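You operate a simulated robot arm through the tools that you are given. There is no shell and no other tool.

You run a simulated robot arm. Do the job below in one go: nothing can be reset, and whatever is moved stays where it is left.

JOB
Vent the cream block and run cap nuts 92 and 29 slack.
Fine: shut the blue knob, open the yellow one till the gauge shows zero and leave it open, ease both nuts with the yellow spanner, put it back, finish by hand.

It is judged by the outcome, as a careful person would: the job done as asked, and still so three seconds after it is handed in. It fails if anything else is knocked over, pushed out of place, dropped, spilled or broken. Lids that push on must go on centred and level and be pressed home; caps that screw on are set level and turned clockwise until they are tight.

ROBOT AND FRAMES
A 6-joint arm with a four-finger gripper, fixed in place. Base frame: the origin is on the floor under the middle of its stand, x ahead of it, y to its left, z up. Readings come in m, degrees, newtons and seconds.
It reaches about 1.041 m from its shoulder. Its first joint turns from -166.0 to 166.0 degrees. Payload 3.67 kg.
The TCP is the grasp point between the finger pads, 0.028 m short of the fingertips. In the tool frame z runs along the fingers and y along their closing line. The gripper opens to 0.112 m; its body begins 0.073 m behind the TCP.
Orientation is that of the tool frame in the base frame, as a unit quaternion [x, y, z, w]. With the fingers straight down and closing along the base's y, the tool's x points along the base's -x, its y along +y and its z along -z.

CONTROLS
- The arm moves only by the tool jog_arm. Its argument "moves" is a list that holds one entry, the list of rows, each a list of 7 numbers: the shift along the tool's x, y, z in m, then the turn, a rotation vector about the tool's x, y, z in degrees, then the closure, from 0 (fully open) to 1 (shut). In form: [[[x, y, z, wx, wy, wz, jaw], ...]]. A call has 1 to 20 rows; each row is the pose to reach, as a shift and turn from the pose commanded when the call began, along the tool's axes at that moment. Each row takes 0.2 s and may step no farther than 0.05 m and 8.6 degrees from the row before; otherwise, or with a gripper value out of range, the whole call is refused. A pose out of reach is approached as far as the arm can. The call stops where the force on the tool passes 40 N (or 10 N more than at its start, if that is more) or the arm is blocked; 0.2 s more then pass. Each finger travels about 0.1025 m/s and halts on what it meets, pressing with about 24 N; the grip force reading is that of the motor and also rises with nothing between the fingers. The clock runs only during rows and for 0.2 s after the last one: add rows that repeat a pose to give the fingers time. The reply holds the time, the measured pose of the TCP, the force on the tool along the base axes, the opening and the grip force, in the units named above and with some noise, with the torque about the TCP (base axes, N m) and any sound that the robot's microphone picked up.
- Cameras (640 x 400 px; columns grow to the right, rows downward): "scene" is fixed at [0.0576, 0.6468, 1.6455]; the picture's right is [-0.40, -0.91, 0.00], its down [-0.71, 0.31, -0.63] and it looks along [0.58, -0.26, -0.78] (base axes); focal length 360 px, centre (320, 200). "wrist" rides on the gripper at [0.06, -0.018, -0.104] in the tool frame; the picture's right is [0.29, 0.96, 0.00], its down [-0.80, 0.24, -0.55] and it looks along [-0.53, 0.16, 0.83] (tool axes); focal length 234 px, centre (320, 200). There is no depth. A picture from a camera that has moved, and an enlarged one, comes with that camera's place and axes in the base frame and with its lens. The place of the scene camera against the robot may be out by one fixed shift of up to 0.018 m in any direction.
- camera(camera): a new picture of that camera. No time passes.
- inspect(camera, box): a new picture of the part [left, top, right, bottom] of that camera's present view, enlarged. No time passes.
- job_done(): hands the job in; it is judged then, once.

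Nothing tells you positions but the pictures and the camera data. Unless the task says otherwise, let go and move clear before handing in.

The tools are called after "Request:" by a JSON object that holds its "name" and its "arguments". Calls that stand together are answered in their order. jog_arm: Moves the arm, as the interface text tells. Its arguments: {"type":"object","properties":{"moves":{"type":"array"}},"required":["moves"]} The other tools are called the same way: camera (camera) takes a picture; inspect (camera, box) takes an enlarged picture of a part of a camera's view; job_done () hands the job in.

At the start:

```text
clock: 0.0
eef_pos: [0.3528, 0.2603, 1.3097]
orientation: [0.0, 1.0, 0.001, -0.001]
force: [-0.1, -0.1, 0.5]
moment: [0.0, 0.0, 0.0]
grip_width: 0.1117
finger_force: 0.0
```

scene: 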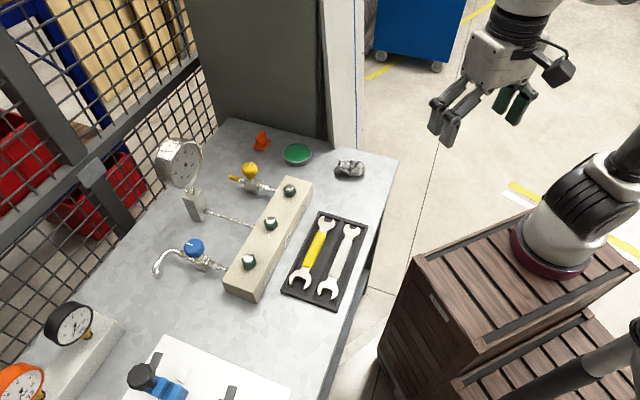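
wrist: 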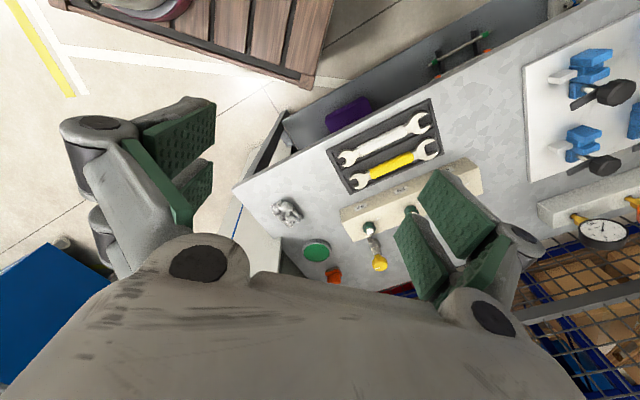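

I see a bench with a cream block carrying three cap nuts, a blue knob on one side, a yellow knob on the other, a gauge and a spanner tray with a yellow and a white spanner. I'll look closer before moving anything.

Request:
{"name": "inspect", "arguments": {"camera": "scene", "box": [140, 130, 300, 230]}}

Request:
{"name": "inspect", "arguments": {"camera": "scene", "box": [220, 170, 380, 310]}}

Request:
{"name": "inspect", "arguments": {"camera": "scene", "box": [140, 200, 300, 300]}}

Request:
{"name": "inspect", "arguments": {"camera": "wrist", "box": [320, 90, 500, 280]}}

```text
4.00 times, centred on (220, 180) of scene
camera zoom: at [0.0576, 0.6468, 1.6455], right [-0.4, -0.91, 0.0], down [-0.71, 0.31, -0.63], along [0.58, -0.26, -0.78], focal length 1438 px, centre (720, 280)
```

zoom: 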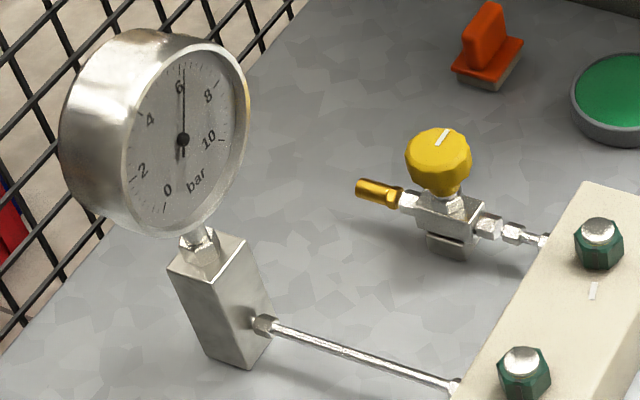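

```text
2.86 times, centred on (300, 240) of scene
camera zoom: at [0.0576, 0.6468, 1.6455], right [-0.4, -0.91, 0.0], down [-0.71, 0.31, -0.63], along [0.58, -0.26, -0.78], focal length 1028 px, centre (377, 86)
```

zoom: 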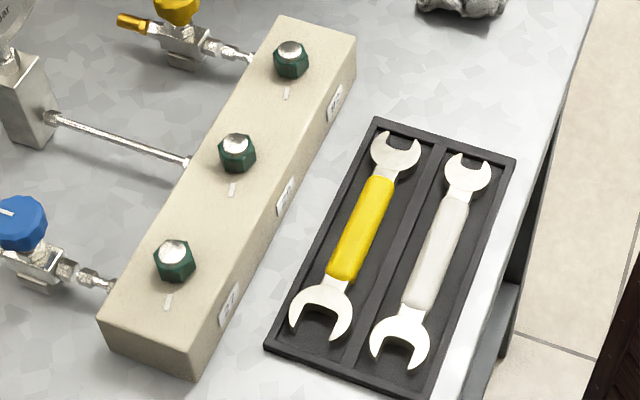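

```text
4.00 times, centred on (220, 250) of scene
camera zoom: at [0.0576, 0.6468, 1.6455], right [-0.4, -0.91, 0.0], down [-0.71, 0.31, -0.63], along [0.58, -0.26, -0.78], focal length 1438 px, centre (720, 0)
```

zoom: 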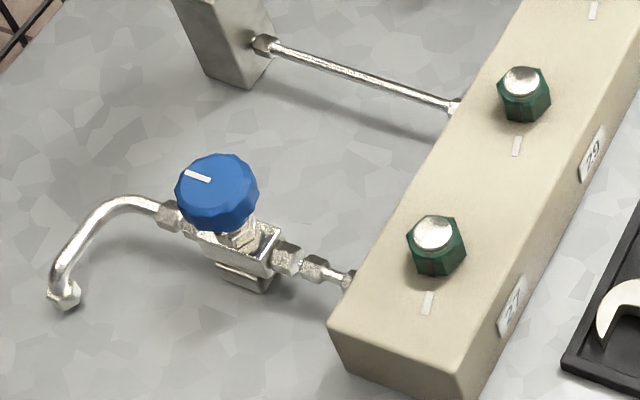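

```text
2.11 times, centred on (410, 185) of wrist
camera zoom: at [0.2934, 0.2414, 1.4153], right [-0.29, 0.96, 0.0], down [0.8, 0.24, 0.55], along [0.53, 0.16, -0.83], focal length 493 px, centre (130, 232)
```

zoom: 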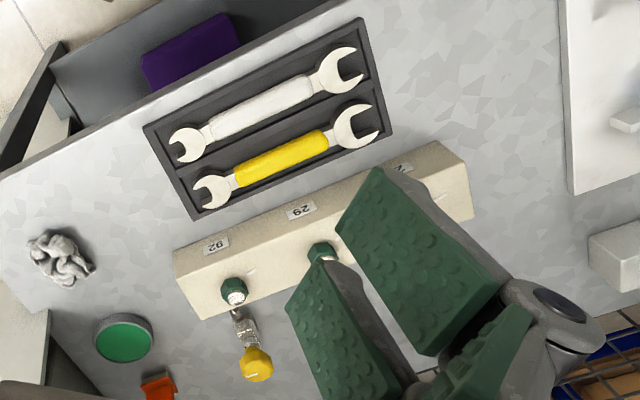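

The block carries three green nuts with number labels on its front face, and the gauge reads about 6 bar. I'll enlarge the labels and the gauge to tell which nut is which.

Request:
{"name": "inspect", "arguments": {"camera": "scene", "box": [270, 185, 320, 285]}}

Request:
{"name": "inspect", "arguments": {"camera": "scene", "box": [285, 195, 325, 220]}}

Request:
{"name": "inspect", "arguments": {"camera": "scene", "box": [265, 225, 305, 250]}}

Request:
{"name": "inspect", "arguments": {"camera": "scene", "box": [245, 260, 285, 285]}}

Request:
{"name": "inspect", "arguments": {"camera": "wrist", "box": [340, 170, 420, 220]}}

Request:
{"name": "inspect", "arguments": {"camera": "wrist", "box": [420, 150, 500, 200]}}

```text
4.00 times, centred on (295, 235) of scene
camera zoom: at [0.0576, 0.6468, 1.6455], right [-0.4, -0.91, 0.0], down [-0.71, 0.31, -0.63], along [0.58, -0.26, -0.78], focal length 1438 px, centre (420, 60)
```

zoom: 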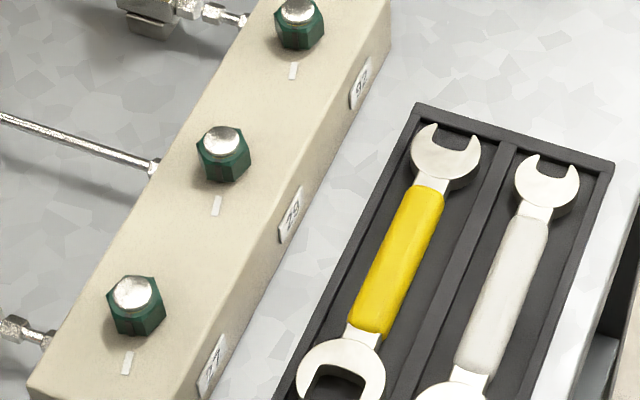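

```text
16.00 times, centred on (305, 208) of scene
camera zoom: at [0.0576, 0.6468, 1.6455], right [-0.4, -0.91, 0.0], down [-0.71, 0.31, -0.63], along [0.58, -0.26, -0.78], focal length 5754 px, centre (560, 80)
```

zoom: 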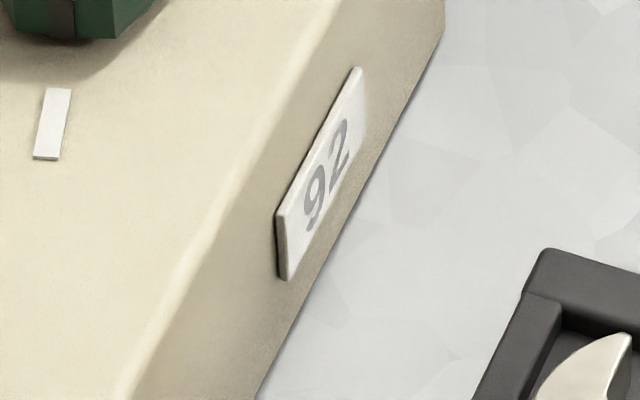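

```text
16.00 times, centred on (285, 238) of scene
camera zoom: at [0.0576, 0.6468, 1.6455], right [-0.4, -0.91, 0.0], down [-0.71, 0.31, -0.63], along [0.58, -0.26, -0.78], focal length 5754 px, centre (880, -400)
```

zoom: 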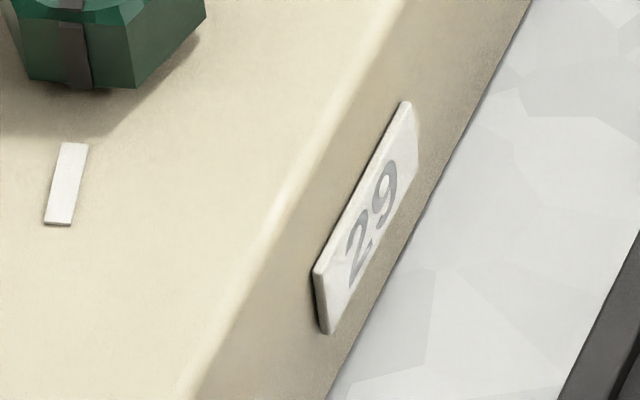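

```text
16.00 times, centred on (265, 272) of scene
camera zoom: at [0.0576, 0.6468, 1.6455], right [-0.4, -0.91, 0.0], down [-0.71, 0.31, -0.63], along [0.58, -0.26, -0.78], focal length 5754 px, centre (1200, -960)
```

zoom: 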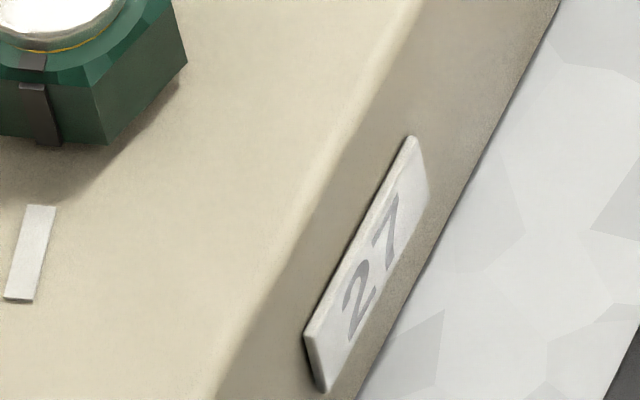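

```text
8.00 times, centred on (380, 195) of wrist
camera zoom: at [0.2934, 0.2414, 1.4153], right [-0.29, 0.96, 0.0], down [0.8, 0.24, 0.55], along [0.53, 0.16, -0.83], focal length 1873 px, centre (-160, 240)
```

zoom: 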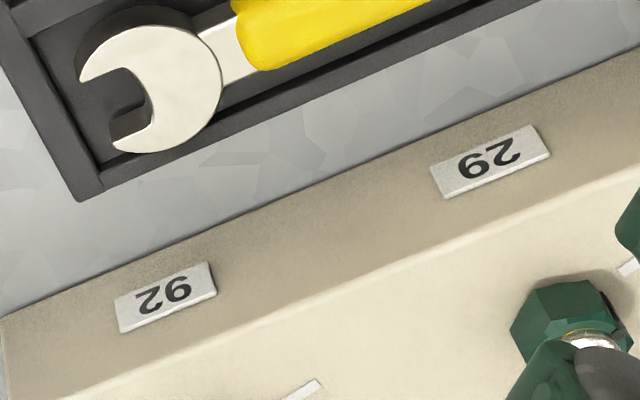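

```text
8.00 times, centred on (460, 175) of wrist
camera zoom: at [0.2934, 0.2414, 1.4153], right [-0.29, 0.96, 0.0], down [0.8, 0.24, 0.55], along [0.53, 0.16, -0.83], focal length 1873 px, centre (-800, 400)
```

zoom: 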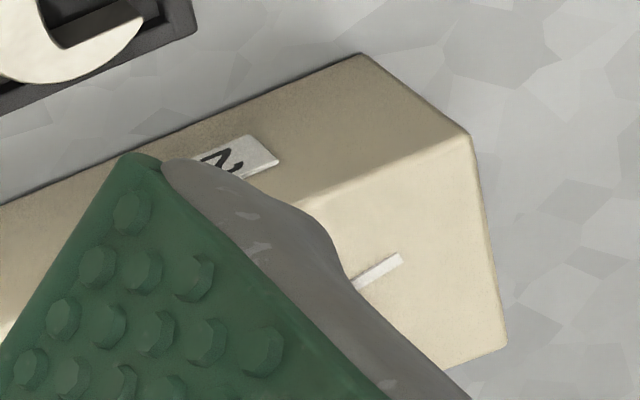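

Labels read 92 (by the yellow valve), 29 (middle) and 27 (by the blue valve); the bench runs at about 45° to the base axes, with nut tops near z 0.967. I'll move the wrist camera closer, with the gripper turned square to the block, to measure properly.

Request:
{"name": "jog_arm", "arguments": {"moves": [[[-0.017, 0.025, 0.008, 0, 0, 7.4, 0], [-0.034, 0.05, 0.017, 0, 0, 14.8, 0], [-0.05, 0.075, 0.025, 0, 0, 22.2, 0], [-0.067, 0.1, 0.033, 0, 0, 29.6, 0], [-0.083, 0.125, 0.042, 0, 0, 37, 0], [-0.1, 0.15, 0.05, 0, 0, 44.2, 0], [-0.1, 0.15, 0.05, 0, 0, 44.2, 0]]]}}

Request:
{"name": "camera", "arguments": {"camera": "wrist"}}

Request:
{"name": "camera", "arguments": {"camera": "scene"}}

```text
clock: 1.6
eef_pos: [0.4539, 0.4118, 1.2592]
orientation: [0.376, 0.927, 0.0, 0.0]
force: [-1.1, -0.4, -0.4]
moment: [0.01, 0.0, -0.01]
grip_width: 0.1116
finger_force: 0.0
```

```text
taken
camera wrist: at [0.3975, 0.4395, 1.3651], right [0.46, 0.89, 0.0], down [0.74, -0.38, 0.55], along [0.49, -0.25, -0.83], focal length 234 px, centre (320, 200)
```

wrist: 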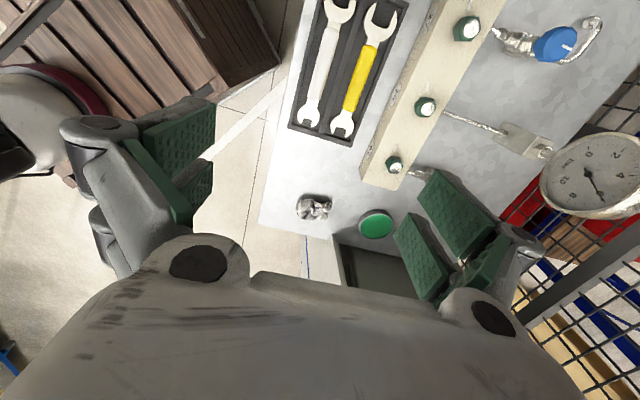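

```text
taken
```

scene: 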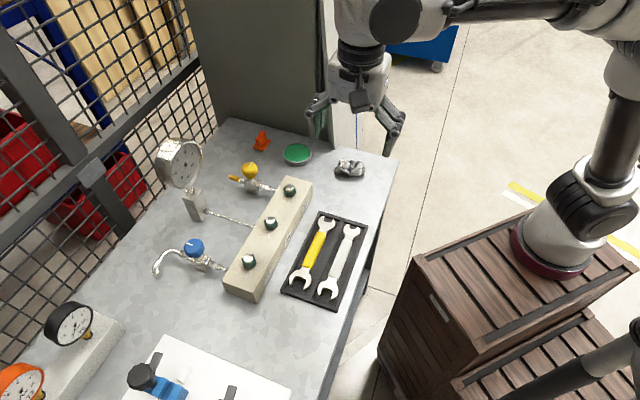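

The gripper is now square to the bench, and the block, spanners and blue knob are in the wrist view. I'll enlarge the useful areas to measure them.

Request:
{"name": "inspect", "arguments": {"camera": "wrist", "box": [360, 0, 480, 200]}}

Request:
{"name": "inspect", "arguments": {"camera": "wrist", "box": [280, 0, 420, 150]}}

Request:
{"name": "inspect", "arguments": {"camera": "wrist", "box": [480, 0, 640, 100]}}

Request:
{"name": "inspect", "arguments": {"camera": "scene", "box": [270, 170, 310, 195]}}

Request:
{"name": "inspect", "arguments": {"camera": "scene", "box": [250, 210, 290, 235]}}

```text
2.00 times, centred on (420, 100) of wrist
camera zoom: at [0.3975, 0.4395, 1.3651], right [0.46, 0.89, 0.0], down [0.74, -0.38, 0.55], along [0.49, -0.25, -0.83], focal length 468 px, centre (120, 400)
```

zoom: 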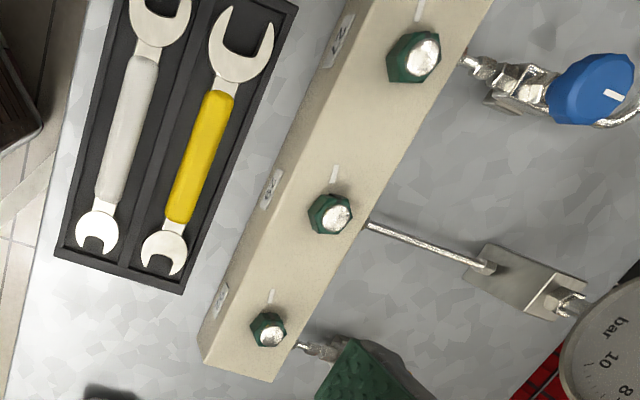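

```text
2.67 times, centred on (350, 75) of wrist
camera zoom: at [0.3975, 0.4395, 1.3651], right [0.46, 0.89, 0.0], down [0.74, -0.38, 0.55], along [0.49, -0.25, -0.83], focal length 624 px, centre (240, 533)
```

zoom: 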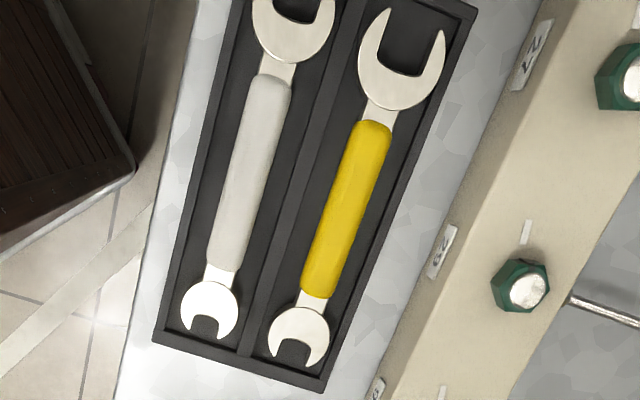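

```text
4.00 times, centred on (560, 50) of wrist
camera zoom: at [0.3975, 0.4395, 1.3651], right [0.46, 0.89, 0.0], down [0.74, -0.38, 0.55], along [0.49, -0.25, -0.83], focal length 937 px, centre (-640, 800)
```

zoom: 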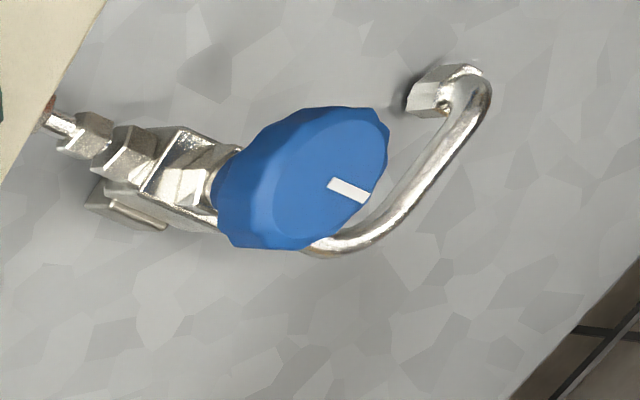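

```text
16.00 times, centred on (290, 182) of scene
camera zoom: at [0.0576, 0.6468, 1.6455], right [-0.4, -0.91, 0.0], down [-0.71, 0.31, -0.63], along [0.58, -0.26, -0.78], focal length 5754 px, centre (800, 480)
```

zoom: 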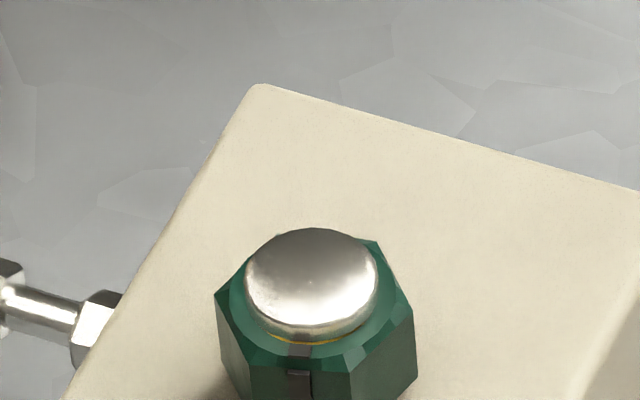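

```text
16.00 times, centred on (270, 222) of scene
camera zoom: at [0.0576, 0.6468, 1.6455], right [-0.4, -0.91, 0.0], down [-0.71, 0.31, -0.63], along [0.58, -0.26, -0.78], focal length 5754 px, centre (1120, -160)
```

zoom: 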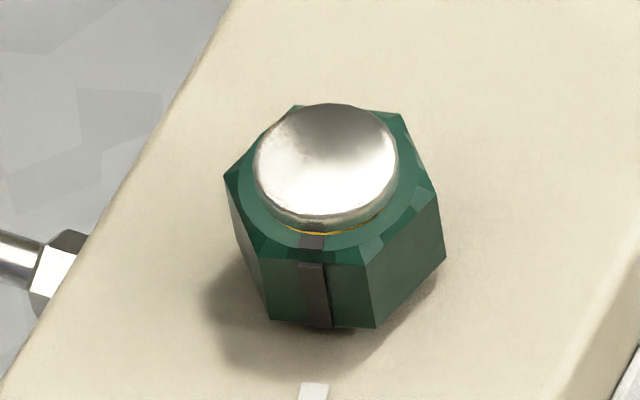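

Block centre (nut 29) is near (0.556, 0.557), with nut 92 at (0.634, 0.477) and nut 27 at (0.475, 0.636); the blue knob is near (0.550, 0.733) and the yellow near (0.731, 0.551). Next I hover near the blue knob for a closer look, staying above the gauge.

Request:
{"name": "jog_arm", "arguments": {"moves": [[[0.018, 0.032, 0.0, 0, 0, -5.5, 0], [0.036, 0.065, 0.0, 0, 0, -11, 0], [0.055, 0.097, 0.0, 0, 0, -16.5, 0], [0.073, 0.13, 0.01, 0, 0, -22, 0], [0.091, 0.162, 0.02, 0, 0, -27.5, 0], [0.11, 0.195, 0.03, 0, 0, -33, 0], [0.128, 0.227, 0.045, 0, 0, -38.5, 0], [0.146, 0.26, 0.06, 0, 0, -44.2, 0], [0.146, 0.26, 0.06, 0, 0, -44.2, 0]]]}}

Request:
{"name": "camera", "arguments": {"camera": "wrist"}}

Request:
{"name": "camera", "arguments": {"camera": "scene"}}

```text
clock: 3.6
eef_pos: [0.5032, 0.6, 1.1664]
orientation: [0.015, 1.0, -0.002, -0.002]
force: [0.5, 0.0, -0.4]
moment: [-0.02, 0.0, 0.02]
grip_width: 0.1121
finger_force: 0.1
out of reach, approached as far as the arm can: row 5, 6, 7, 8, 9
```

```text
taken
camera wrist: at [0.4424, 0.5836, 1.2727], right [-0.26, 0.97, 0.0], down [0.81, 0.22, 0.55], along [0.53, 0.14, -0.83], focal length 234 px, centre (320, 200)
```

wrist: 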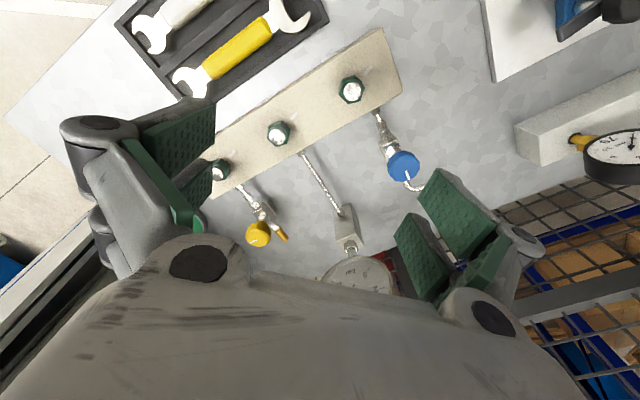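

```text
taken
```

scene: 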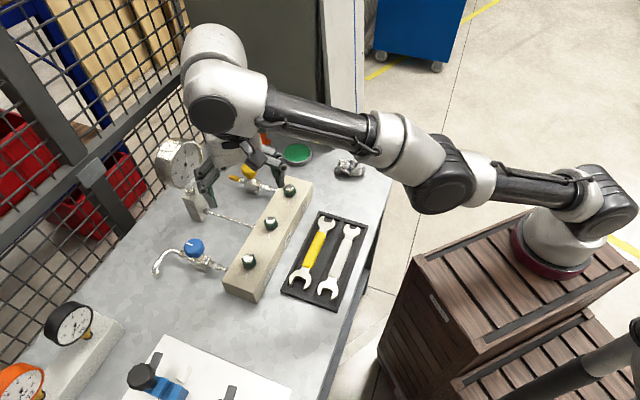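

The fully vertical tool cannot reach that far out; the arm base seems to sit near (0.28, -0.08), so the valves need the tool leaning outward. I'll measure the valves, nuts and gauge from here first.

Request:
{"name": "inspect", "arguments": {"camera": "wrist", "box": [360, 100, 440, 200]}}

Request:
{"name": "inspect", "arguments": {"camera": "wrist", "box": [200, 60, 400, 260]}}

Request:
{"name": "inspect", "arguments": {"camera": "wrist", "box": [300, 190, 400, 290]}}

Request:
{"name": "inspect", "arguments": {"camera": "wrist", "box": [110, 0, 330, 110]}}

Request:
{"name": "inspect", "arguments": {"camera": "scene", "box": [140, 130, 300, 230]}}

```text
4.00 times, centred on (400, 150) of wrist
camera zoom: at [0.4424, 0.5836, 1.2727], right [-0.26, 0.97, 0.0], down [0.81, 0.22, 0.55], along [0.53, 0.14, -0.83], focal length 937 px, centre (0, 400)
```

zoom: 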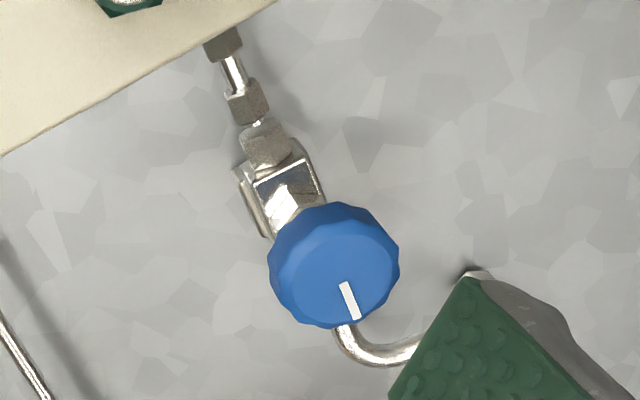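

```text
2.00 times, centred on (300, 160) of wrist
camera zoom: at [0.4424, 0.5836, 1.2727], right [-0.26, 0.97, 0.0], down [0.81, 0.22, 0.55], along [0.53, 0.14, -0.83], focal length 468 px, centre (360, 280)
```

zoom: 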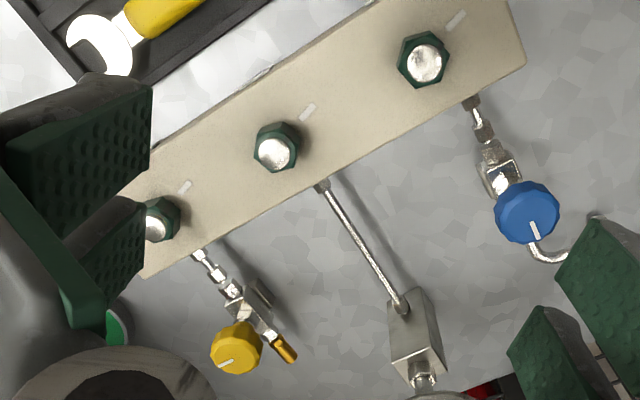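

```text
4.00 times, centred on (350, 240) of wrist
camera zoom: at [0.4424, 0.5836, 1.2727], right [-0.26, 0.97, 0.0], down [0.81, 0.22, 0.55], along [0.53, 0.14, -0.83], focal length 937 px, centre (200, 40)
```

zoom: 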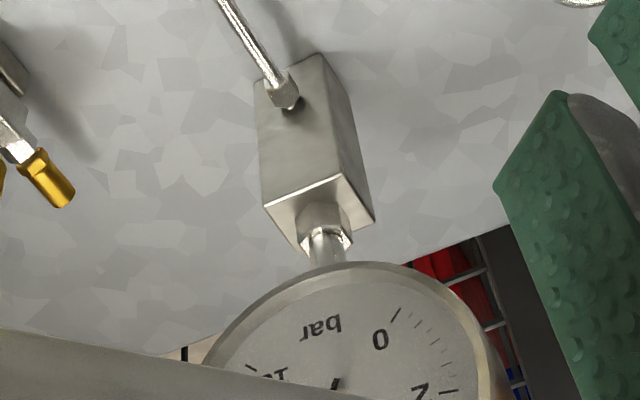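

```text
2.91 times, centred on (220, 55) of wrist
camera zoom: at [0.4424, 0.5836, 1.2727], right [-0.26, 0.97, 0.0], down [0.81, 0.22, 0.55], along [0.53, 0.14, -0.83], focal length 681 px, centre (611, 622)
```

zoom: 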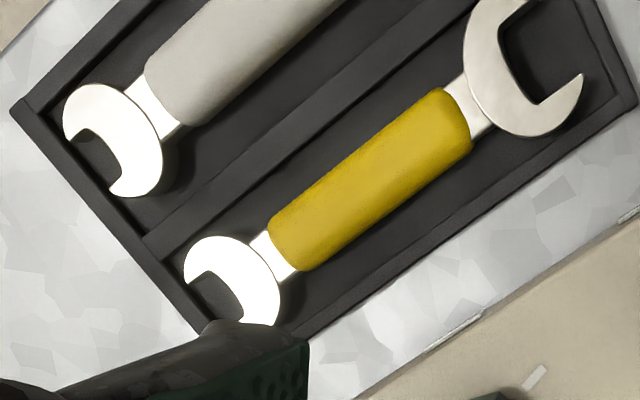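

```text
4.00 times, centred on (220, 180) of scene
camera zoom: at [0.0576, 0.6468, 1.6455], right [-0.4, -0.91, 0.0], down [-0.71, 0.31, -0.63], along [0.58, -0.26, -0.78], focal length 1438 px, centre (720, 280)
```

zoom: 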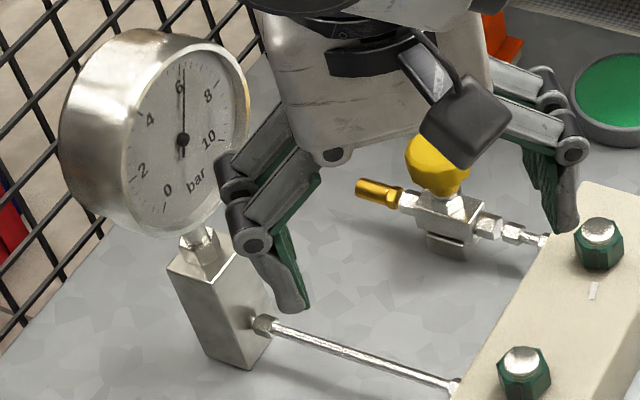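

The gauge still reads 6 bar. I'll back off a little to find out which pose the controller counts from after being out of reach.

Request:
{"name": "jog_arm", "arguments": {"moves": [[[0, -0.03, 0, 0, 0, 0, 0], [0, -0.06, 0, 0, 0, 0, 0], [0, -0.06, 0, 0, 0, 0, 0]]]}}

```text
clock: 4.4
eef_pos: [0.5042, 0.5382, 1.17]
orientation: [0.001, 1.0, 0.004, 0.0]
force: [-0.8, -0.6, 2.9]
moment: [0.19, -0.06, 0.04]
grip_width: 0.1118
finger_force: 0.1
out of reach, approached as far as the arm can: row 1
```

The controller counts from the clipped pose, so I can plan from here. Next I turn the gripper about the vertical so that its closing line lies across the line from the base to the blue knob, then lean it outward.

Request:
{"name": "jog_arm", "arguments": {"moves": [[[0, 0, 0, 0, 0, -8, 0], [0, 0, 0, 0, 0, -16, 0], [0, 0, 0, 0, 0, -24, 0], [0, 0, 0, 0, 0, -32, 0], [0, 0, 0, 0, 0, -40, 0], [0, 0, 0, 0, 0, -48, 0], [0, 0, 0, 0, 0, -56, 0], [0, 0, 0, 0, 0, -64, 0], [0, 0, 0, 0, 0, -71.6, 0], [0, 0, 0, 0, 0, -71.6, 0]]]}}

```text
clock: 6.6
eef_pos: [0.5037, 0.5389, 1.1661]
orientation: [-0.586, 0.81, 0.001, -0.001]
force: [-1.0, 0.4, -0.3]
moment: [0.0, 0.02, -0.06]
grip_width: 0.1118
finger_force: 0.0
```

The gripper now faces away from the base toward the blue knob. I lean it 30° outward while moving to about 0.1 m above the knob.

Request:
{"name": "jog_arm", "arguments": {"moves": [[[-0.025, 0.002, 0.012, 0, -4, 0, 0.1], [-0.05, 0.004, 0.024, 0, -8, 0, 0.2], [-0.075, 0.006, 0.036, 0, -12, 0, 0.25], [-0.1, 0.008, 0.048, 0, -16, 0, 0.25], [-0.125, 0.01, 0.06, 0, -20, 0, 0.25], [-0.15, 0.012, 0.073, 0, -24, 0, 0.25], [-0.175, 0.014, 0.085, 0, -27, 0, 0.25], [-0.2012, 0.0163, 0.098, 0, -30, 0, 0.25], [-0.2012, 0.0163, 0.098, 0, -30, 0, 0.25]]]}}

Request:
{"name": "camera", "arguments": {"camera": "wrist"}}

Request:
{"name": "camera", "arguments": {"camera": "scene"}}

```text
clock: 8.6
eef_pos: [0.5506, 0.735, 1.0699]
orientation: [-0.565, 0.783, 0.153, 0.211]
force: [1.2, 0.1, -0.5]
moment: [-0.01, 0.01, 0.0]
grip_width: 0.0839
finger_force: 0.0
```

```text
taken
camera wrist: at [0.5349, 0.6298, 1.1309], right [-0.99, 0.06, -0.14], down [-0.1, 0.47, 0.88], along [0.12, 0.88, -0.45], focal length 234 px, centre (320, 200)
```

wrist: 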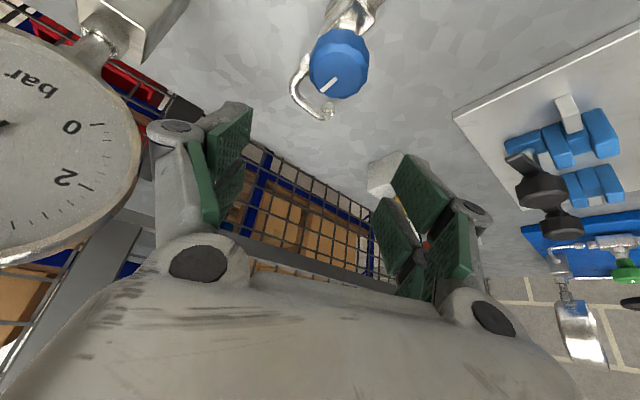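

```text
taken
```

scene: 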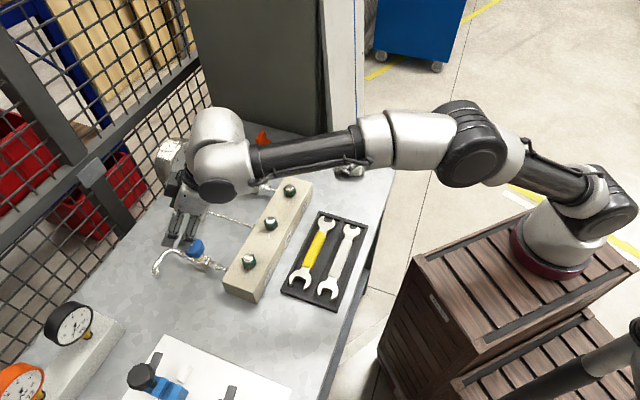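

The leaning pose works, and the blue knob is visible straight below with the gauge well to the left. I zoom in on the knob to place it accurately.

Request:
{"name": "inspect", "arguments": {"camera": "wrist", "box": [280, 0, 400, 130]}}

Request:
{"name": "inspect", "arguments": {"camera": "scene", "box": [140, 190, 240, 290]}}

```text
3.08 times, centred on (340, 65) of wrist
camera zoom: at [0.5349, 0.6298, 1.1309], right [-0.99, 0.06, -0.14], down [-0.1, 0.47, 0.88], along [0.12, 0.88, -0.45], focal length 720 px, centre (258, 615)
```

zoom: 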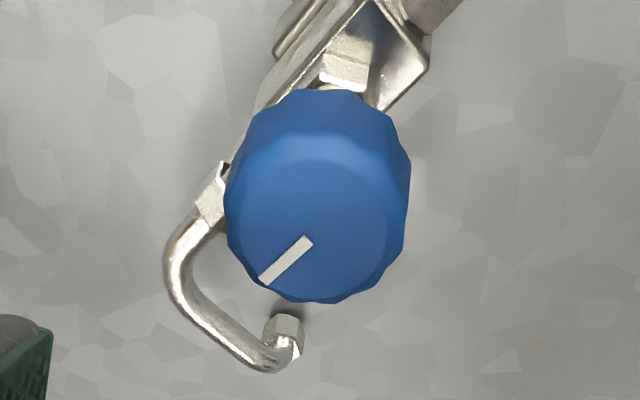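

```text
4.00 times, centred on (190, 240) of scene
camera zoom: at [0.0576, 0.6468, 1.6455], right [-0.4, -0.91, 0.0], down [-0.71, 0.31, -0.63], along [0.58, -0.26, -0.78], focal length 1438 px, centre (840, 40)
```

zoom: 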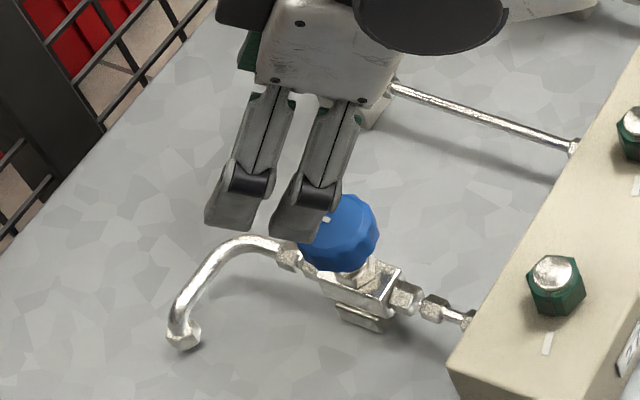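

Two views put the top of the blue knob at about (0.5525, 0.7395, 0.967), diameter about 45 mm. I come straight down part way and check the alignment before the final approach.

Request:
{"name": "jog_arm", "arguments": {"moves": [[[0.009, -0.0002, 0.018, 0, 0, 0, 0.25], [0.017, -0.0004, 0.036, 0, 0, 0, 0.25], [0.0258, -0.0005, 0.0544, 0, 0, 0, 0.25], [0.0258, -0.0005, 0.0544, 0, 0, 0, 0.25]]]}}

Request:
{"name": "camera", "arguments": {"camera": "wrist"}}

Request:
{"name": "inspect", "arguments": {"camera": "scene", "box": [140, 170, 260, 290]}}

```text
clock: 9.6
eef_pos: [0.5525, 0.7376, 1.0083]
orientation: [-0.565, 0.783, 0.153, 0.21]
force: [-0.2, -0.3, 0.6]
moment: [0.02, 0.0, 0.0]
grip_width: 0.0842
finger_force: 0.0
```

```text
taken
camera wrist: at [0.5366, 0.6342, 1.0699], right [-0.99, 0.06, -0.14], down [-0.1, 0.47, 0.88], along [0.12, 0.88, -0.46], focal length 234 px, centre (320, 200)
```

wrist: 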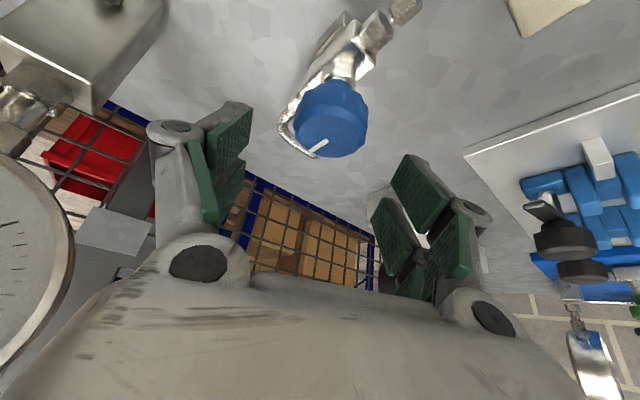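

```text
3.33 times, centred on (200, 230) of scene
camera zoom: at [0.0576, 0.6468, 1.6455], right [-0.4, -0.91, 0.0], down [-0.71, 0.31, -0.63], along [0.58, -0.26, -0.78], focal length 1199 px, centre (720, 100)
```

zoom: 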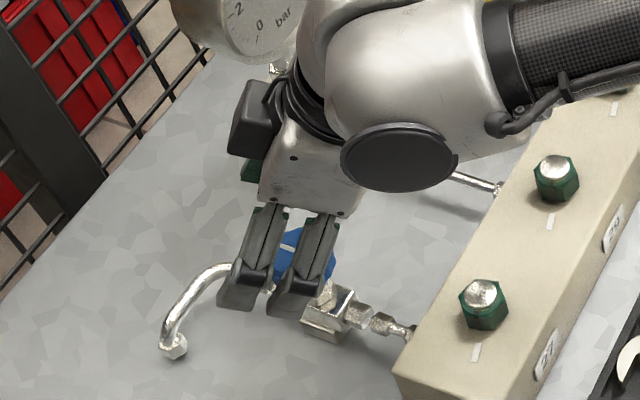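

The knob lies between the fingers as planned. One more zoom to fix the knob's centre and height before closing in.

Request:
{"name": "inspect", "arguments": {"camera": "wrist", "box": [260, 60, 400, 180]}}

```text
3.33 times, centred on (330, 120) of wrist
camera zoom: at [0.5366, 0.6342, 1.0699], right [-0.99, 0.06, -0.14], down [-0.1, 0.47, 0.88], along [0.12, 0.88, -0.46], focal length 781 px, centre (287, 467)
```

zoom: 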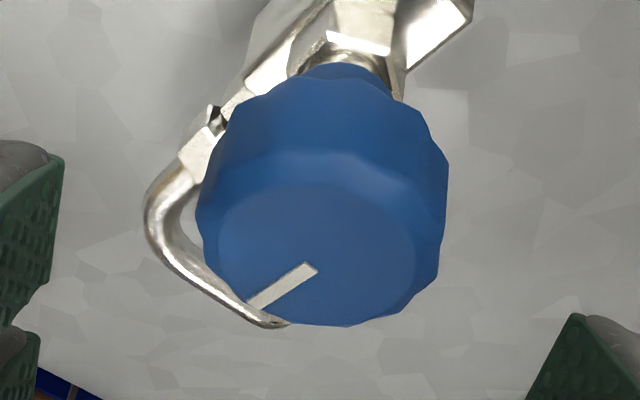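

Knob centre is (0.552, 0.7375) with its top at about z 0.972, which is directly below the grasp point. I drop 42 mm and close gently on it.

Request:
{"name": "jog_arm", "arguments": {"moves": [[[0.0105, 0, 0.0182, 0, 0, 0, 0.25], [0.021, 0, 0.0364, 0, 0, 0, 0.25], [0.021, 0, 0.0364, 0, 0, 0, 0.25]]]}}

Request:
{"name": "camera", "arguments": {"camera": "wrist"}}

```text
clock: 10.4
eef_pos: [0.5515, 0.7386, 0.9654]
orientation: [-0.565, 0.783, 0.152, 0.209]
force: [-0.1, -0.3, 1.0]
moment: [0.02, 0.01, 0.02]
grip_width: 0.084
finger_force: 0.2
```

```text
taken
camera wrist: at [0.5364, 0.6342, 1.0276], right [-0.99, 0.06, -0.14], down [-0.1, 0.47, 0.88], along [0.12, 0.88, -0.46], focal length 234 px, centre (320, 200)
```

wrist: 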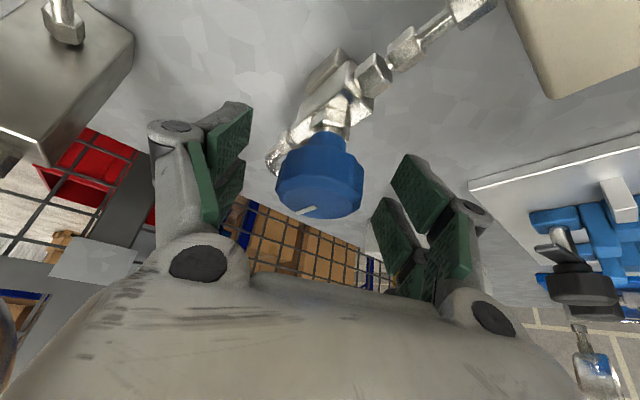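

The blue knob now sits right at the grasp point. I close the fingers on it.

Request:
{"name": "jog_arm", "arguments": {"moves": [[[0, 0, 0, 0, 0, 0, 0.45], [0, 0, 0, 0, 0, 0, 0.6], [0, 0, 0, 0, 0, 0, 0.8], [0, 0, 0, 0, 0, 0, 0.8]]]}}

Request:
{"name": "camera", "arguments": {"camera": "wrist"}}

```text
clock: 11.4
eef_pos: [0.5525, 0.7392, 0.9667]
orientation: [-0.565, 0.784, 0.152, 0.209]
force: [4.5, -2.2, 0.0]
moment: [-0.02, 0.06, 0.01]
grip_width: 0.0401
finger_force: 44.9
```

```text
taken
camera wrist: at [0.537, 0.634, 1.0277], right [-0.99, 0.06, -0.14], down [-0.1, 0.47, 0.88], along [0.12, 0.88, -0.46], focal length 234 px, centre (320, 200)
```

wrist: 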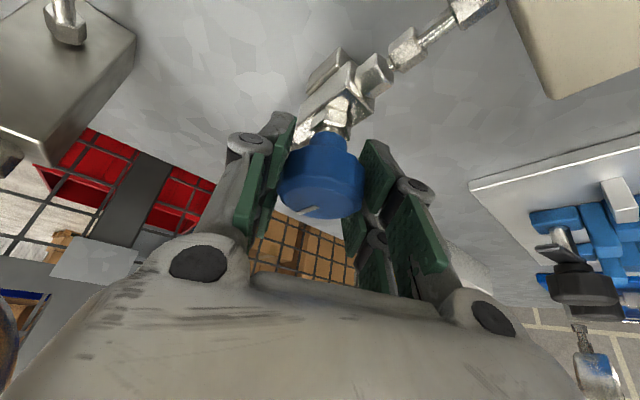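

The knob is gripped (width 40 mm). Now I turn clockwise about the vertical in small steps and watch the torque.

Request:
{"name": "jog_arm", "arguments": {"moves": [[[0, 0, 0, 2.5, 0, 4.33, 0.8], [0, 0, 0, 5, 0, 8.66, 0.8], [0, 0, 0, 7.5, 0, 13, 0.8], [0, 0, 0, 10, 0, 17.3, 0.8], [0, 0, 0, 10, 0, 17.3, 0.8]]]}}

Request:
{"name": "inspect", "arguments": {"camera": "wrist", "box": [240, 60, 420, 260]}}

Request:
{"name": "inspect", "arguments": {"camera": "scene", "box": [140, 130, 260, 290]}}

```text
clock: 12.6
eef_pos: [0.5532, 0.7392, 0.9663]
orientation: [-0.421, 0.87, 0.113, 0.232]
force: [16.8, -5.5, 0.2]
moment: [-0.07, -0.37, 0.02]
grip_width: 0.04
finger_force: 45.6
```

```text
2.00 times, centred on (330, 160) of wrist
camera zoom: at [0.5032, 0.6452, 1.028], right [-0.91, 0.4, -0.14], down [0.07, 0.47, 0.88], along [0.42, 0.79, -0.46], focal length 468 px, centre (300, 280)
```

zoom: 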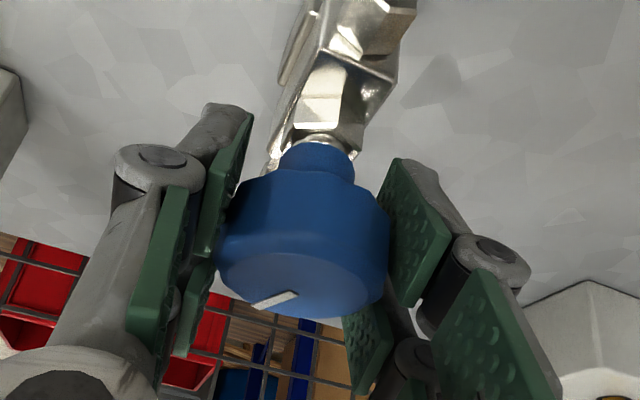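

```text
2.50 times, centred on (200, 210) of scene
camera zoom: at [0.0576, 0.6468, 1.6455], right [-0.4, -0.91, 0.0], down [-0.71, 0.31, -0.63], along [0.58, -0.26, -0.78], focal length 899 px, centre (620, 175)
```

zoom: 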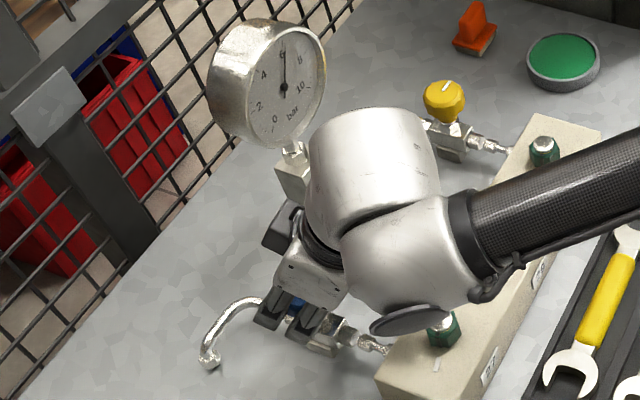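

The mark moved from about 44° to 22°, so the knob is turning with the fingers, with little torque so far. A side force shows my axis is about 1 mm off, so I correct that and continue turning.

Request:
{"name": "jog_arm", "arguments": {"moves": [[[-0.0005, -0.0015, 0.0003, 0, 0, 0, 0.8], [-0.0005, -0.0015, 0.0003, 2.5, 0, 4.33, 0.8], [-0.0005, -0.0015, 0.0003, 5, 0, 8.66, 0.8], [-0.0005, -0.0015, 0.0003, 7.5, 0, 13, 0.8], [-0.0005, -0.0015, 0.0003, 10, 0, 17.3, 0.8], [-0.0005, -0.0015, 0.0003, 10, 0, 17.3, 0.8]]]}}

Request:
{"name": "inspect", "arguments": {"camera": "wrist", "box": [240, 60, 420, 260]}}

Request:
{"name": "camera", "arguments": {"camera": "scene"}}

```text
clock: 14.0
eef_pos: [0.5551, 0.7373, 0.9662]
orientation: [-0.263, 0.93, 0.07, 0.248]
force: [6.8, -18.4, -2.1]
moment: [-0.27, 0.05, -0.02]
grip_width: 0.0399
finger_force: 45.4
```

```text
2.00 times, centred on (330, 160) of wrist
camera zoom: at [0.4754, 0.6671, 1.0282], right [-0.71, 0.68, -0.14], down [0.23, 0.42, 0.88], along [0.66, 0.59, -0.46], focal length 468 px, centre (300, 280)
```

zoom: 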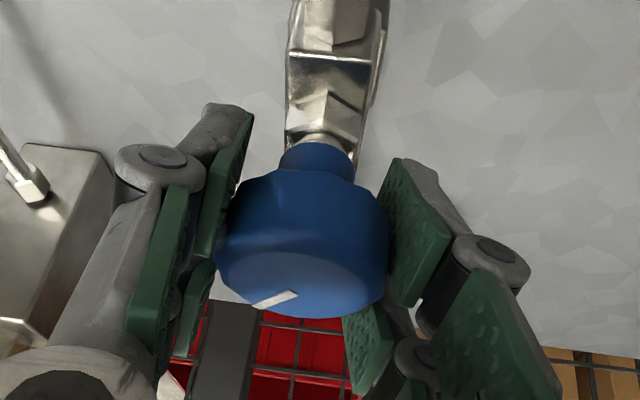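

```text
taken
```

scene: 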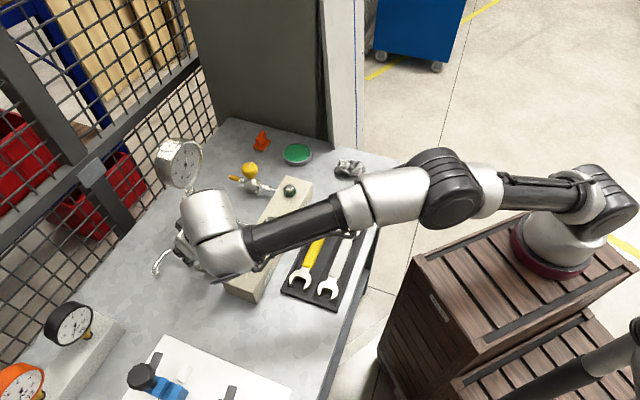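

The knob has followed 40° clockwise with no stop yet, and the force pattern puts its true axis at about (0.5515, 0.7335). I open, lift 30 mm, turn back 50°, recentre and come down for another bite.

Request:
{"name": "jog_arm", "arguments": {"moves": [[[0, 0, 0, 0, 0, 0, 0.25], [0, 0, 0, 0, 0, 0, 0.25], [-0.0119, -0.0025, -0.0278, 0, 0, 0, 0.25], [-0.0119, -0.0025, -0.0278, -3.57, 0, -6.19, 0.25], [-0.0119, -0.0025, -0.0278, -7.14, 0, -12.38, 0.25], [-0.0119, -0.0025, -0.0278, -10.71, 0, -18.57, 0.25], [-0.0119, -0.0025, -0.0278, -14.28, 0, -24.76, 0.25], [-0.0119, -0.0025, -0.0278, -17.85, 0, -30.95, 0.25], [-0.0119, -0.0025, -0.0278, -21.42, 0, -37.14, 0.25], [-0.0119, -0.0025, -0.0278, -25, 0, -43.3, 0.25], [0.0031, -0.0025, -0.0018, -25, 0, -43.3, 0.25], [0.0031, -0.0025, -0.0018, -25, 0, -43.3, 0.25]]]}}

Request:
{"name": "camera", "arguments": {"camera": "wrist"}}

Request:
{"name": "inspect", "arguments": {"camera": "scene", "box": [140, 130, 260, 290]}}

```text
clock: 16.6
eef_pos: [0.5515, 0.7349, 0.9668]
orientation: [-0.632, 0.731, 0.17, 0.195]
force: [0.3, -0.1, 0.5]
moment: [-0.04, 0.0, 0.03]
grip_width: 0.0839
finger_force: 0.0
```

```text
taken
camera wrist: at [0.5548, 0.6288, 1.028], right [-0.98, -0.11, -0.14], down [-0.18, 0.44, 0.88], along [-0.03, 0.89, -0.45], focal length 234 px, centre (320, 200)
```

wrist: 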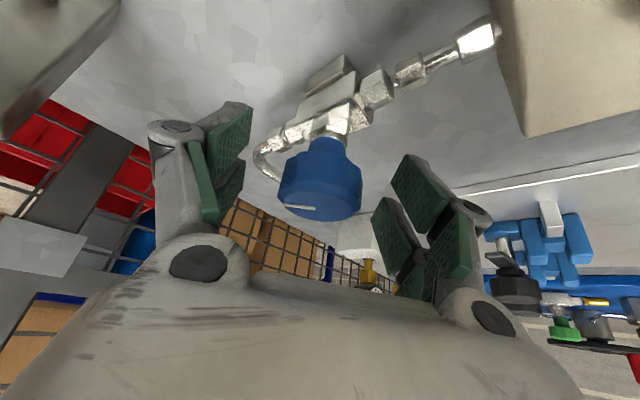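

```text
2.50 times, centred on (200, 210) of scene
camera zoom: at [0.0576, 0.6468, 1.6455], right [-0.4, -0.91, 0.0], down [-0.71, 0.31, -0.63], along [0.58, -0.26, -0.78], focal length 899 px, centre (620, 175)
```

zoom: 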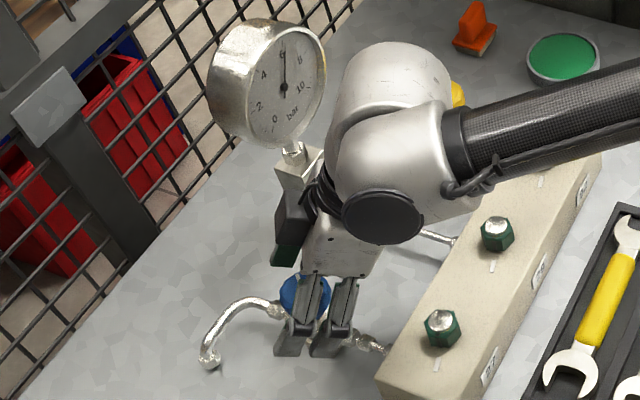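

Centred again with the fingers open. I close and turn another 50° clockwise.

Request:
{"name": "jog_arm", "arguments": {"moves": [[[0, 0, 0, 0, 0, 0, 0.5], [0, 0, 0, 0, 0, 0, 0.8], [0, 0, 0, 0, 0, 0, 0.8], [0, 0, 0, 3.57, 0, 6.19, 0.8], [0, 0, 0, 7.14, 0, 12.38, 0.8], [0, 0, 0, 10.71, 0, 18.57, 0.8], [0, 0, 0, 14.28, 0, 24.76, 0.8], [0, 0, 0, 14.28, 0, 24.76, 0.8]]]}}

```text
clock: 18.4
eef_pos: [0.5512, 0.7345, 0.9668]
orientation: [-0.432, 0.864, 0.117, 0.232]
force: [-11.9, -1.8, -3.5]
moment: [0.19, -0.12, -0.05]
grip_width: 0.0398
finger_force: 45.6
```

Request:
{"name": "jog_arm", "arguments": {"moves": [[[0.0005, 0.0008, -0.0003, 3.57, 0, 6.19, 0.8], [0.0005, 0.0008, -0.0003, 7.14, 0, 12.38, 0.8], [0.0005, 0.0008, -0.0003, 10.71, 0, 18.57, 0.8], [0.0005, 0.0008, -0.0003, 10.71, 0, 18.57, 0.8]]]}}

Request:
{"name": "inspect", "arguments": {"camera": "wrist", "box": [240, 60, 420, 260]}}

Request:
{"name": "inspect", "arguments": {"camera": "scene", "box": [140, 130, 260, 290]}}

```text
clock: 19.4
eef_pos: [0.5509, 0.7356, 0.9668]
orientation: [-0.263, 0.93, 0.071, 0.248]
force: [-9.4, 4.7, -8.8]
moment: [0.19, -0.03, -0.08]
grip_width: 0.0397
finger_force: 44.8
```

```text
2.00 times, centred on (330, 160) of wrist
camera zoom: at [0.4717, 0.6646, 1.0281], right [-0.72, 0.68, -0.14], down [0.23, 0.42, 0.88], along [0.66, 0.6, -0.46], focal length 468 px, centre (300, 280)
```

zoom: 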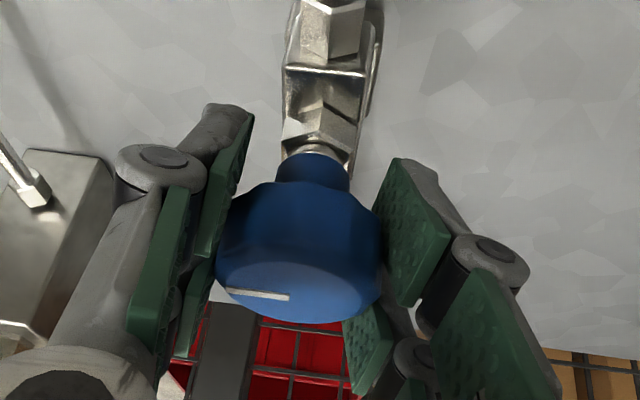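

```text
2.50 times, centred on (200, 210) of scene
camera zoom: at [0.0576, 0.6468, 1.6455], right [-0.4, -0.91, 0.0], down [-0.71, 0.31, -0.63], along [0.58, -0.26, -0.78], focal length 899 px, centre (620, 175)
```

zoom: 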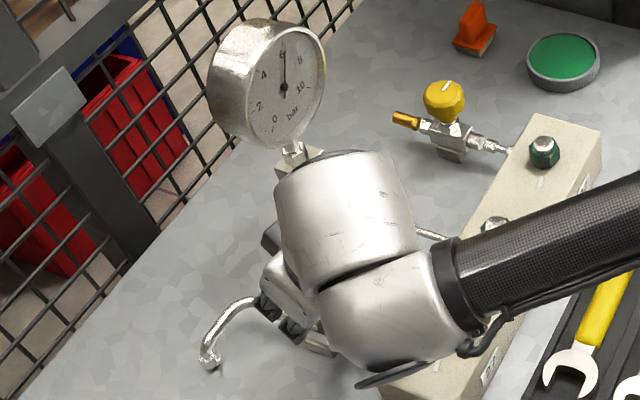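

About 90° turned with no stop and the gauge unchanged at 6 bar. I repeat the open, lift, turn back, regrip and turn cycle.

Request:
{"name": "jog_arm", "arguments": {"moves": [[[0, 0, 0, 0, 0, 0, 0.25], [0, 0, 0, 0, 0, 0, 0.25], [-0.015, 0.0015, -0.026, 0, 0, 0, 0.25], [-0.015, 0.0015, -0.026, -4.25, 0, -7.36, 0.25], [-0.015, 0.0015, -0.026, -8.5, 0, -14.72, 0.25], [-0.015, 0.0015, -0.026, -12.75, 0, -22.08, 0.25], [-0.015, 0.0015, -0.026, -17, 0, -29.44, 0.25], [-0.015, 0.0015, -0.026, -21.25, 0, -36.8, 0.25], [-0.015, 0.0015, -0.026, -25.5, 0, -44.16, 0.25], [0, 0.0015, 0, -25.5, 0, -44.16, 0.25], [0, 0.0015, 0, -25.5, 0, -44.16, 0.6], [0, 0.0015, 0, -25.5, 0, -44.16, 0.8], [0, 0.0015, 0, -25.5, 0, -44.16, 0.8], [0, 0.0015, 0, -21.25, 0, -36.8, 0.8], [0, 0.0015, 0, -17, 0, -29.44, 0.8], [0, 0.0015, 0, -12.75, 0, -22.08, 0.8], [0, 0.0015, 0, -8.5, 0, -14.72, 0.8], [0, 0.0015, 0, -4.25, 0, -7.36, 0.8], [0, 0.0015, 0, 0, 0, 0, 0.8], [0, 0.0015, 0, 0, 0, 0, 0.8]]]}}

Request:
{"name": "inspect", "arguments": {"camera": "wrist", "box": [240, 60, 420, 260]}}

```text
clock: 23.6
eef_pos: [0.5516, 0.735, 0.966]
orientation: [-0.263, 0.93, 0.071, 0.249]
force: [12.4, -11.1, -16.6]
moment: [0.33, -0.93, 0.0]
grip_width: 0.0398
finger_force: 45.3
```

```text
2.00 times, centred on (330, 160) of wrist
camera zoom: at [0.4724, 0.6652, 1.0276], right [-0.71, 0.69, -0.14], down [0.23, 0.42, 0.88], along [0.66, 0.59, -0.46], focal length 468 px, centre (300, 280)
```

zoom: 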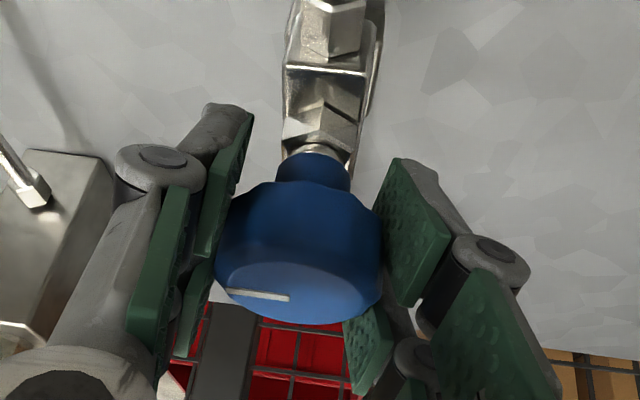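

The mark ended where it was before this bite, perpendicular to the flow: the knob seems to have reached its stop after 90° and the fingers slipped. I check with a short regrip and a small twist, reading the torque.

Request:
{"name": "jog_arm", "arguments": {"moves": [[[0, 0, 0, 0, 0, 0, 0.25], [0, 0, 0, 0, 0, 0, 0.25], [-0.015, 0, -0.026, 0, 0, 0, 0.25], [-0.015, 0, -0.026, -4.25, 0, -7.36, 0.25], [-0.015, 0, -0.026, -8.5, 0, -14.72, 0.25], [-0.015, 0, -0.026, -12.75, 0, -22.08, 0.25], [0, 0, 0, -12.75, 0, -22.08, 0.25], [0, 0, 0, -12.75, 0, -22.08, 0.6], [0, 0, 0, -12.75, 0, -22.08, 0.8], [0, 0, 0, -12.75, 0, -22.08, 0.8], [0, 0, 0, -10.7, 0, -18.5, 0.8], [0, 0, 0, -8.5, 0, -14.72, 0.8]]]}}

Request:
{"name": "inspect", "arguments": {"camera": "wrist", "box": [240, 60, 420, 260]}}

```text
clock: 26.2
eef_pos: [0.5509, 0.7361, 0.967]
orientation: [-0.397, 0.881, 0.108, 0.234]
force: [6.1, -8.8, 0.8]
moment: [0.1, 0.0, 0.36]
grip_width: 0.0402
finger_force: 45.2
```

```text
2.00 times, centred on (330, 160) of wrist
camera zoom: at [0.4958, 0.6445, 1.0282], right [-0.88, 0.45, -0.14], down [0.1, 0.47, 0.88], along [0.46, 0.76, -0.46], focal length 468 px, centre (300, 280)
```

zoom: 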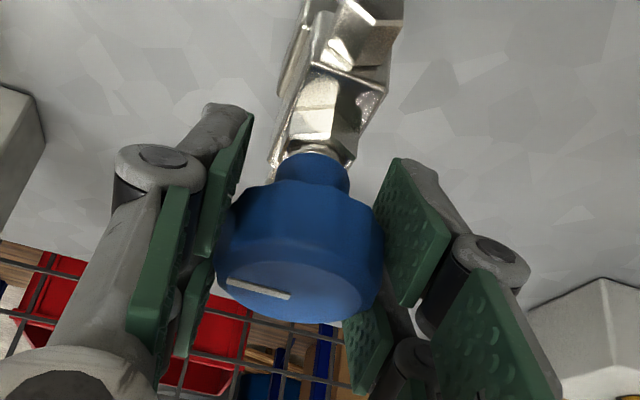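

Torque has jumped to 0.36 N·m and the mark stays at about -45°, which fits an end stop. I twist a little further to be sure it is hard shut.

Request:
{"name": "jog_arm", "arguments": {"moves": [[[0, 0, 0, 2.1, 0, 3.7, 0.8], [0, 0, 0, 4.25, 0, 7.36, 0.8]]]}}

Request:
{"name": "inspect", "arguments": {"camera": "wrist", "box": [240, 60, 420, 260]}}

```text
clock: 26.8
eef_pos: [0.5495, 0.7337, 0.9665]
orientation: [-0.331, 0.908, 0.09, 0.241]
force: [2.3, -17.9, -4.5]
moment: [-0.15, 0.0, 0.83]
grip_width: 0.0395
finger_force: 44.3
```

```text
2.00 times, centred on (330, 160) of wrist
camera zoom: at [0.4823, 0.6534, 1.0277], right [-0.81, 0.57, -0.14], down [0.16, 0.45, 0.88], along [0.57, 0.69, -0.46], focal length 468 px, centre (300, 280)
```

zoom: 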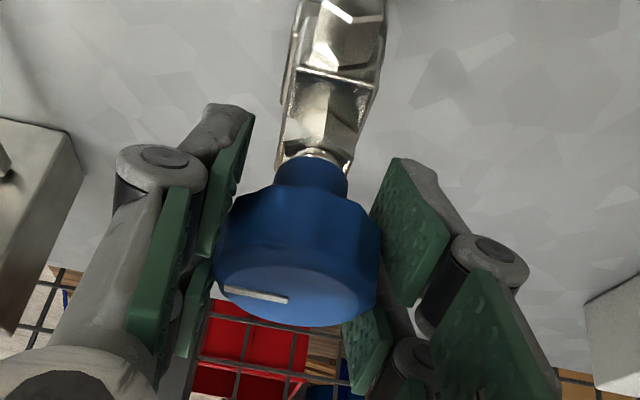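

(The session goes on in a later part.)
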